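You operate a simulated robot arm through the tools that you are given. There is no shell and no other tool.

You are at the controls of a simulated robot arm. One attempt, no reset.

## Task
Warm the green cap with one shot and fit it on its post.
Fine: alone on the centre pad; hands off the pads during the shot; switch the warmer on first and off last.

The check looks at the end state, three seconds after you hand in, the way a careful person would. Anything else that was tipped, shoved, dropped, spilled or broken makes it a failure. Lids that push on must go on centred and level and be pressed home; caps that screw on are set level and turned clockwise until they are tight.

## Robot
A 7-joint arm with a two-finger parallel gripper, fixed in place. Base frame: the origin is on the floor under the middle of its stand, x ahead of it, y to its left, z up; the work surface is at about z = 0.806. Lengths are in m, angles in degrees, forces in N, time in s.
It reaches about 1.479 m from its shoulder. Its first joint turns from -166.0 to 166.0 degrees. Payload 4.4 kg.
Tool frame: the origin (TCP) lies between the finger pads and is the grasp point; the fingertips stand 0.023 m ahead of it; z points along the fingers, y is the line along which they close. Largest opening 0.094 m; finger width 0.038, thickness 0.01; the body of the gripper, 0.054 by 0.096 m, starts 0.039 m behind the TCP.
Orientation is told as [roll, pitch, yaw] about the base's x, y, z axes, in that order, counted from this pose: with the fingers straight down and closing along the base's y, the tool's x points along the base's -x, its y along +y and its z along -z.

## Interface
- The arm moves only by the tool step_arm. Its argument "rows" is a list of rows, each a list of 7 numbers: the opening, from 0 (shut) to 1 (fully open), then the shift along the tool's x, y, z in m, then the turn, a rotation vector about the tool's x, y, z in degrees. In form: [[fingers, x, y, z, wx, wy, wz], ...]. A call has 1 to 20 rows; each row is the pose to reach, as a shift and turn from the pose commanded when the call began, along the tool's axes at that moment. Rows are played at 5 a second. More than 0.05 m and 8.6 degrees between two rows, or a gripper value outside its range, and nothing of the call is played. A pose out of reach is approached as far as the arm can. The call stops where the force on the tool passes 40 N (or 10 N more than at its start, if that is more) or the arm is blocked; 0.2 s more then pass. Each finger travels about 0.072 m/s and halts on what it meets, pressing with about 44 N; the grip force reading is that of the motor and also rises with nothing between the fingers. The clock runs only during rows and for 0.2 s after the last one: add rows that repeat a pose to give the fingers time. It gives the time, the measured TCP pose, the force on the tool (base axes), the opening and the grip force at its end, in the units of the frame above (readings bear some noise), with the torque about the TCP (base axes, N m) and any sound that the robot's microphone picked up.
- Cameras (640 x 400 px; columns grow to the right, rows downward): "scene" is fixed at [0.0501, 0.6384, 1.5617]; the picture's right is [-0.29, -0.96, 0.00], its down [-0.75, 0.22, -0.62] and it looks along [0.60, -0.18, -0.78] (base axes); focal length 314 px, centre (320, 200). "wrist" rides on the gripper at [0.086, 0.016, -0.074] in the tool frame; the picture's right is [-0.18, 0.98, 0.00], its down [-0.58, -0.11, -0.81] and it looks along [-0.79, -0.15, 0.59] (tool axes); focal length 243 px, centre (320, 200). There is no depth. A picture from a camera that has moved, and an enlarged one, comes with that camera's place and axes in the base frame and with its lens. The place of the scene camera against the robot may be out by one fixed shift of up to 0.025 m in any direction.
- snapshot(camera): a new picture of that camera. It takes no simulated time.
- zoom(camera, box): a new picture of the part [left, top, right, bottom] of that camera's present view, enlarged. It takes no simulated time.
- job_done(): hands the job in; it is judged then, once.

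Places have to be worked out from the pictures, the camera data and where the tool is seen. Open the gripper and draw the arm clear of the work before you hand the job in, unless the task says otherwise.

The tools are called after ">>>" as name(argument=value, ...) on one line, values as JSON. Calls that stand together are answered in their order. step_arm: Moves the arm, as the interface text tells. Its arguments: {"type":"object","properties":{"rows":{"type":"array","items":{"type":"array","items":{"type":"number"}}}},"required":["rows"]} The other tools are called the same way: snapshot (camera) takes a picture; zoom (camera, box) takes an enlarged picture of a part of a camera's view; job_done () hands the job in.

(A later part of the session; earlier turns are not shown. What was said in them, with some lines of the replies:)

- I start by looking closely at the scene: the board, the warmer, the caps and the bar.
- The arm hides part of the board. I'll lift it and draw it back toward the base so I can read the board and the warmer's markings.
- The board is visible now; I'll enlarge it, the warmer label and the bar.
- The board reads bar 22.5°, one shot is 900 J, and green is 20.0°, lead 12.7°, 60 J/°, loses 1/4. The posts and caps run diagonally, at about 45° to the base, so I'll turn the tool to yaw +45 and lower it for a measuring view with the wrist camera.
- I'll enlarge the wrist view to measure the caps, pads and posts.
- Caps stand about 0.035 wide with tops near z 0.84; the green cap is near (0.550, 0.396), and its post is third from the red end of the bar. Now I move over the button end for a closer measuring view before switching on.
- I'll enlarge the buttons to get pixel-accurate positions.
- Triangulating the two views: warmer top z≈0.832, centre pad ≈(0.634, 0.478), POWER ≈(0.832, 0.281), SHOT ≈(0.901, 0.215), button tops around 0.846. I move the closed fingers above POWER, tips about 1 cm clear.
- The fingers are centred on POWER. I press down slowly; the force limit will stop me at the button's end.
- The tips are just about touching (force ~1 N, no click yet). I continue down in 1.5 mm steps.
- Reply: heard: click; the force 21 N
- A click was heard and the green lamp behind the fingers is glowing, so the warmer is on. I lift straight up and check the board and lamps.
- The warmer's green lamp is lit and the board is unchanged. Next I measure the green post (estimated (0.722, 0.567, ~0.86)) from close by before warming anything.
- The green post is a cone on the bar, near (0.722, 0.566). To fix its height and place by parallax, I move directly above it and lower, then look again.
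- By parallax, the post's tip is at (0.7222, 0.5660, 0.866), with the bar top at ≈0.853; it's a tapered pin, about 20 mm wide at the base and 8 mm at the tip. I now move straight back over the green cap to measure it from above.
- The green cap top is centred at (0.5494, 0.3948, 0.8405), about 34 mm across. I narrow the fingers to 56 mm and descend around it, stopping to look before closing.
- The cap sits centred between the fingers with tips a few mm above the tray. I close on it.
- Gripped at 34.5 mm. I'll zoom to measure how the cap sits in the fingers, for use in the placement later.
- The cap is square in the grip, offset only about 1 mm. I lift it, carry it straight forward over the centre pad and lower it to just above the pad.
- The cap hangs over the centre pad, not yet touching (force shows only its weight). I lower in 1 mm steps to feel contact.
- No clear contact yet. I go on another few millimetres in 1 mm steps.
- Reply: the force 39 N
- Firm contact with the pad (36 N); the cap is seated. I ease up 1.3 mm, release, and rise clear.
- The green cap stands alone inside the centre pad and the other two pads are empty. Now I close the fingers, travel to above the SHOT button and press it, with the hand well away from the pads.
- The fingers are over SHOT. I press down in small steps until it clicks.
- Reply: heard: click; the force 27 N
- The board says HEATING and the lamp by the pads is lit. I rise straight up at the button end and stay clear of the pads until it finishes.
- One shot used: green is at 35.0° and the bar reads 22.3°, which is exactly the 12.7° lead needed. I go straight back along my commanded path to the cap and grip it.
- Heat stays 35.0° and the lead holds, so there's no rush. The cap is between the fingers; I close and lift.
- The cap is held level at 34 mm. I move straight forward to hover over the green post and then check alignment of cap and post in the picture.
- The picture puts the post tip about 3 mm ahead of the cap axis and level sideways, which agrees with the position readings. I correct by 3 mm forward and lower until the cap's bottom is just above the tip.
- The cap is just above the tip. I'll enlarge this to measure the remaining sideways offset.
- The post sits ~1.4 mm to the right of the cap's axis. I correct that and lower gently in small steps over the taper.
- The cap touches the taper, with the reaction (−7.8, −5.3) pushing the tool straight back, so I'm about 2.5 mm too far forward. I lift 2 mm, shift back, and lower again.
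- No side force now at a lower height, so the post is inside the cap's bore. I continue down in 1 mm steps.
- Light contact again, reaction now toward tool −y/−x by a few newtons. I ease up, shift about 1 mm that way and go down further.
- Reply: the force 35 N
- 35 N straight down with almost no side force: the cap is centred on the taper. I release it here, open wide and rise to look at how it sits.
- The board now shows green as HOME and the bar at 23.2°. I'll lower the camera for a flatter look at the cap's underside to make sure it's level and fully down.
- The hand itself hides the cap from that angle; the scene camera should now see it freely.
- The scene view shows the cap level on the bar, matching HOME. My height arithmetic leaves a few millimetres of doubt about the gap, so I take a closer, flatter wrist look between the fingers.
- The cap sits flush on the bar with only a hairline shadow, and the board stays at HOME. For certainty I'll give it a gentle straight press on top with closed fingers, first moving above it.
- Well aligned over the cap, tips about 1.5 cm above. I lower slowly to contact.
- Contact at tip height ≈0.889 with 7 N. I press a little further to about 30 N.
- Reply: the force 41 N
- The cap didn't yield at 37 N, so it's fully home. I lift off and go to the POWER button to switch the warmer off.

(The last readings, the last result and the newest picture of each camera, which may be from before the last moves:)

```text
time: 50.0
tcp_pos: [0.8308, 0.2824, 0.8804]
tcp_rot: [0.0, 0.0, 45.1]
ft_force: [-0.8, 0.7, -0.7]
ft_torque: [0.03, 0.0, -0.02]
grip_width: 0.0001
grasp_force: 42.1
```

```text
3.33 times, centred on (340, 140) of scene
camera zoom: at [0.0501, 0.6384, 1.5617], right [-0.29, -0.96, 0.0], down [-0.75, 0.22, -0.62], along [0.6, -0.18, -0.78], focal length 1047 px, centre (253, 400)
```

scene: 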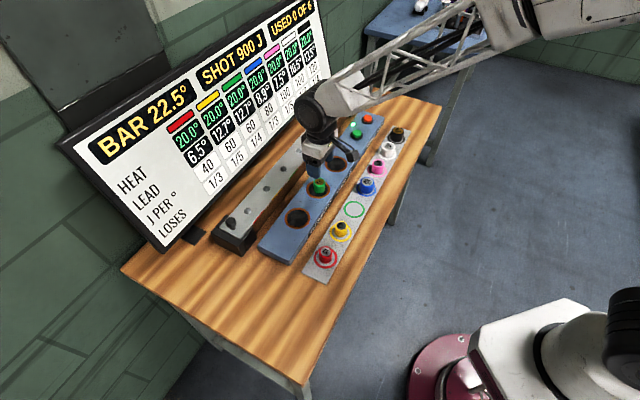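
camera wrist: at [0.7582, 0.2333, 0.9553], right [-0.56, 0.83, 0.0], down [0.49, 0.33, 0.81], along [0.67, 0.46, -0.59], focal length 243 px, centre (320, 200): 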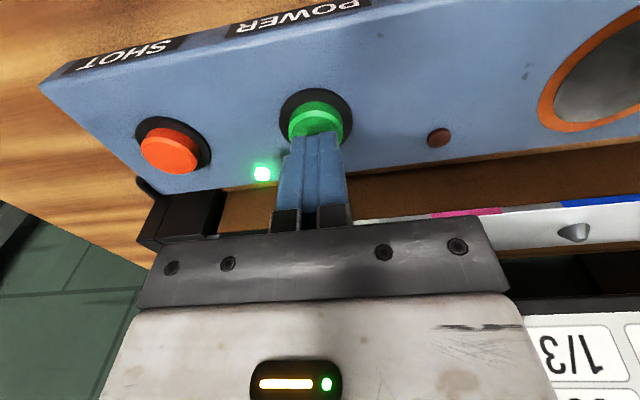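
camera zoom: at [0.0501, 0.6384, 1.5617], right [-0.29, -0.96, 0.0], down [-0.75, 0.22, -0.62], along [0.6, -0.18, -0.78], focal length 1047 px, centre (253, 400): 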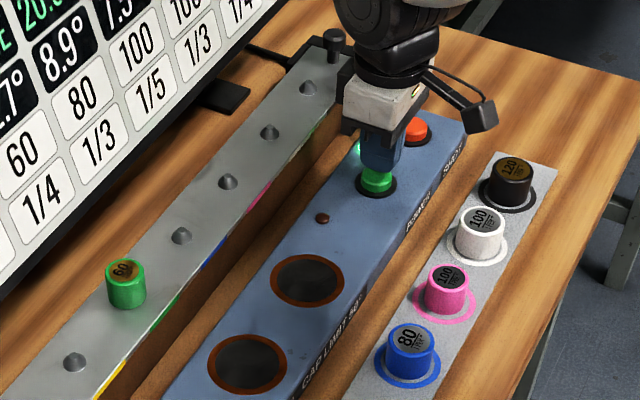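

The fingers are over POWER at the same place as the first press. I press until it clicks.

>>> step_arm(rows=[[0, 0, 0, 0.006, 0, 0, 0], [0, 0, 0, 0.012, 0, 0, 0], [0, 0, 0, 0.0155, 0, 0, 0], [0, 0, 0, 0.018, 0, 0, 0], [0, 0, 0, 0.0195, 0, 0, 0], [0, 0, 0, 0.021, 0, 0, 0], [0, 0, 0, 0.022, 0, 0, 0]])

>>> snapshot(camera="wrist")

```text
time: 51.6
tcp_pos: [0.8337, 0.2821, 0.8582]
tcp_rot: [-0.1, -0.1, 44.9]
ft_force: [-8.0, 8.4, 24.7]
ft_torque: [0.15, 0.23, 0.01]
grip_width: 0.0
grasp_force: 42.8
heard: click
```

```text
taken
camera wrist: at [0.7609, 0.2334, 0.934], right [-0.57, 0.82, 0.0], down [0.49, 0.33, 0.81], along [0.67, 0.46, -0.59], focal length 243 px, centre (320, 200)
```

wrist: 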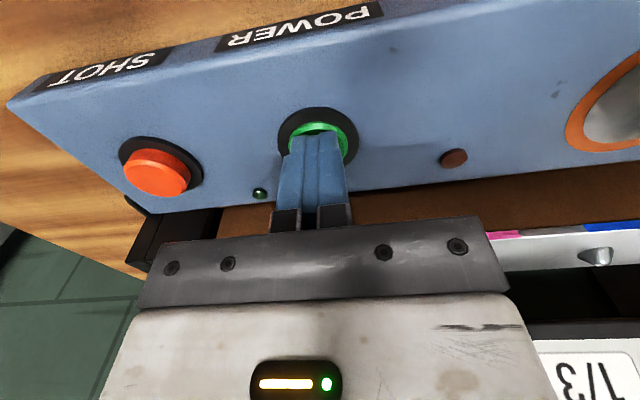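

It clicked and the lamp is dark: the warmer is off. I lift straight up, open the gripper and draw back clear of the table, then check everything.

>>> step_arm(rows=[[0, 0, 0, -0.02, 0, 0, 0], [0, 0, 0, -0.06, 0, 0, 0], [0, 0, 0, -0.1, 0, 0, 0], [0, 0, 0, -0.14, 0, 0, 0], [0.2, 0.03, -0.01, -0.17, 0, 0, 0], [0.5, 0.07, -0.02, -0.19, 0, 0, 0], [0.8, 0.11, -0.03, -0.21, 0, 0, 0], [1, 0.15, -0.04, -0.22, 0, 0, 0], [1, 0.19, -0.05, -0.23, 0, 0, 0], [1, 0.23, -0.06, -0.24, 0, 0, 0], [1, 0.27, -0.07, -0.25, 0, 0, 0], [1, 0.27, -0.07, -0.25, 0, 0, 0]])

>>> snapshot(camera="scene")

>>> zoom(camera="scene", box=[60, 0, 340, 180])

>>> zoom(camera="scene", box=[220, 80, 430, 280])

```text
time: 54.2
tcp_pos: [0.6909, 0.0403, 1.1081]
tcp_rot: [0.0, -0.1, 45.0]
ft_force: [-0.4, 0.6, -0.1]
ft_torque: [0.02, -0.02, -0.02]
grip_width: 0.094
grasp_force: 0.0
```

```text
taken
```

scene: 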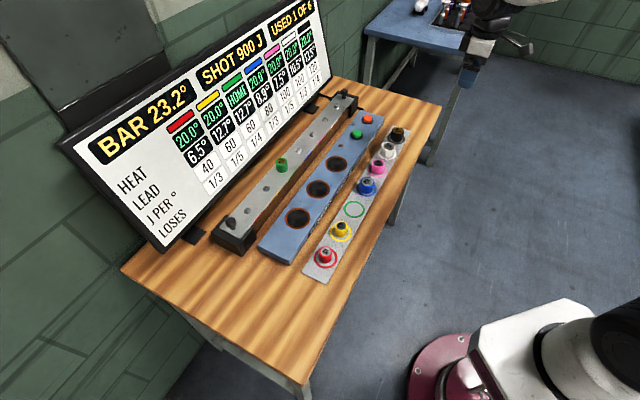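

```text
2.22 times, centred on (200, 90) of scene
camera zoom: at [0.0501, 0.6384, 1.5617], right [-0.29, -0.96, 0.0], down [-0.75, 0.22, -0.62], along [0.6, -0.18, -0.78], focal length 698 px, centre (587, 444)
```

zoom: 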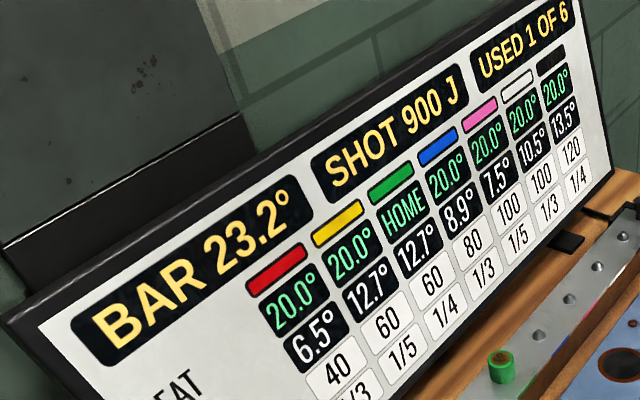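

```text
2.00 times, centred on (325, 180) of scene
camera zoom: at [0.0501, 0.6384, 1.5617], right [-0.29, -0.96, 0.0], down [-0.75, 0.22, -0.62], along [0.6, -0.18, -0.78], focal length 628 px, centre (310, 240)
```

zoom: 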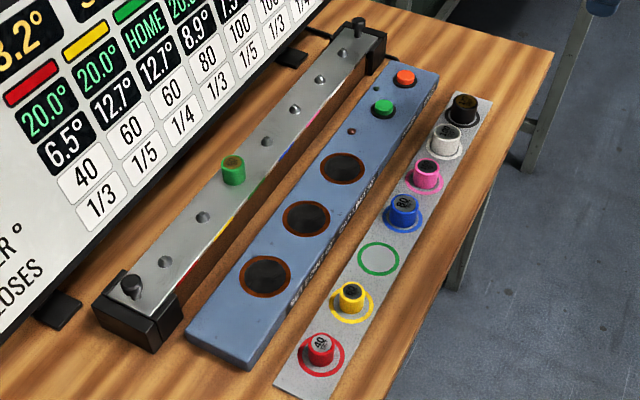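

The green cap is on the third post, next to the green stripe. It stands level and the board shows HOME with 1 of 6 shots used. The warmer's lamps are off, the other six caps are untouched in their rings, and the arm is clear with the gripper open, so I hand the job in.

>>> job_done()

```text
The job is handed in.
```

I warmed the green cap with one shot, alone on the centre pad, then fitted it on its post and handed the job in.

- **Warming:** I switched the warmer on first. The shot ran with the hand clear of the pads and brought the cap to 35.0° against a bar at 22.3°. That was exactly the 12.7° lead on the board.
- **Fit:** The cap went over the post level. I then pressed it on top to about 37 N and it did not move. The board shows it as HOME, with 1 of 6 shots used.
- **Finish:** I switched the warmer off last and its lamp went dark. The other six caps are still in their rings, and the arm is drawn back with the gripper open.

On the way down I twice had to lift the cap slightly and shift it a millimetre or two, because it met the side of the tapered post. In the close-up afterwards it sat flush on the bar, with only a thin shadow at its base.
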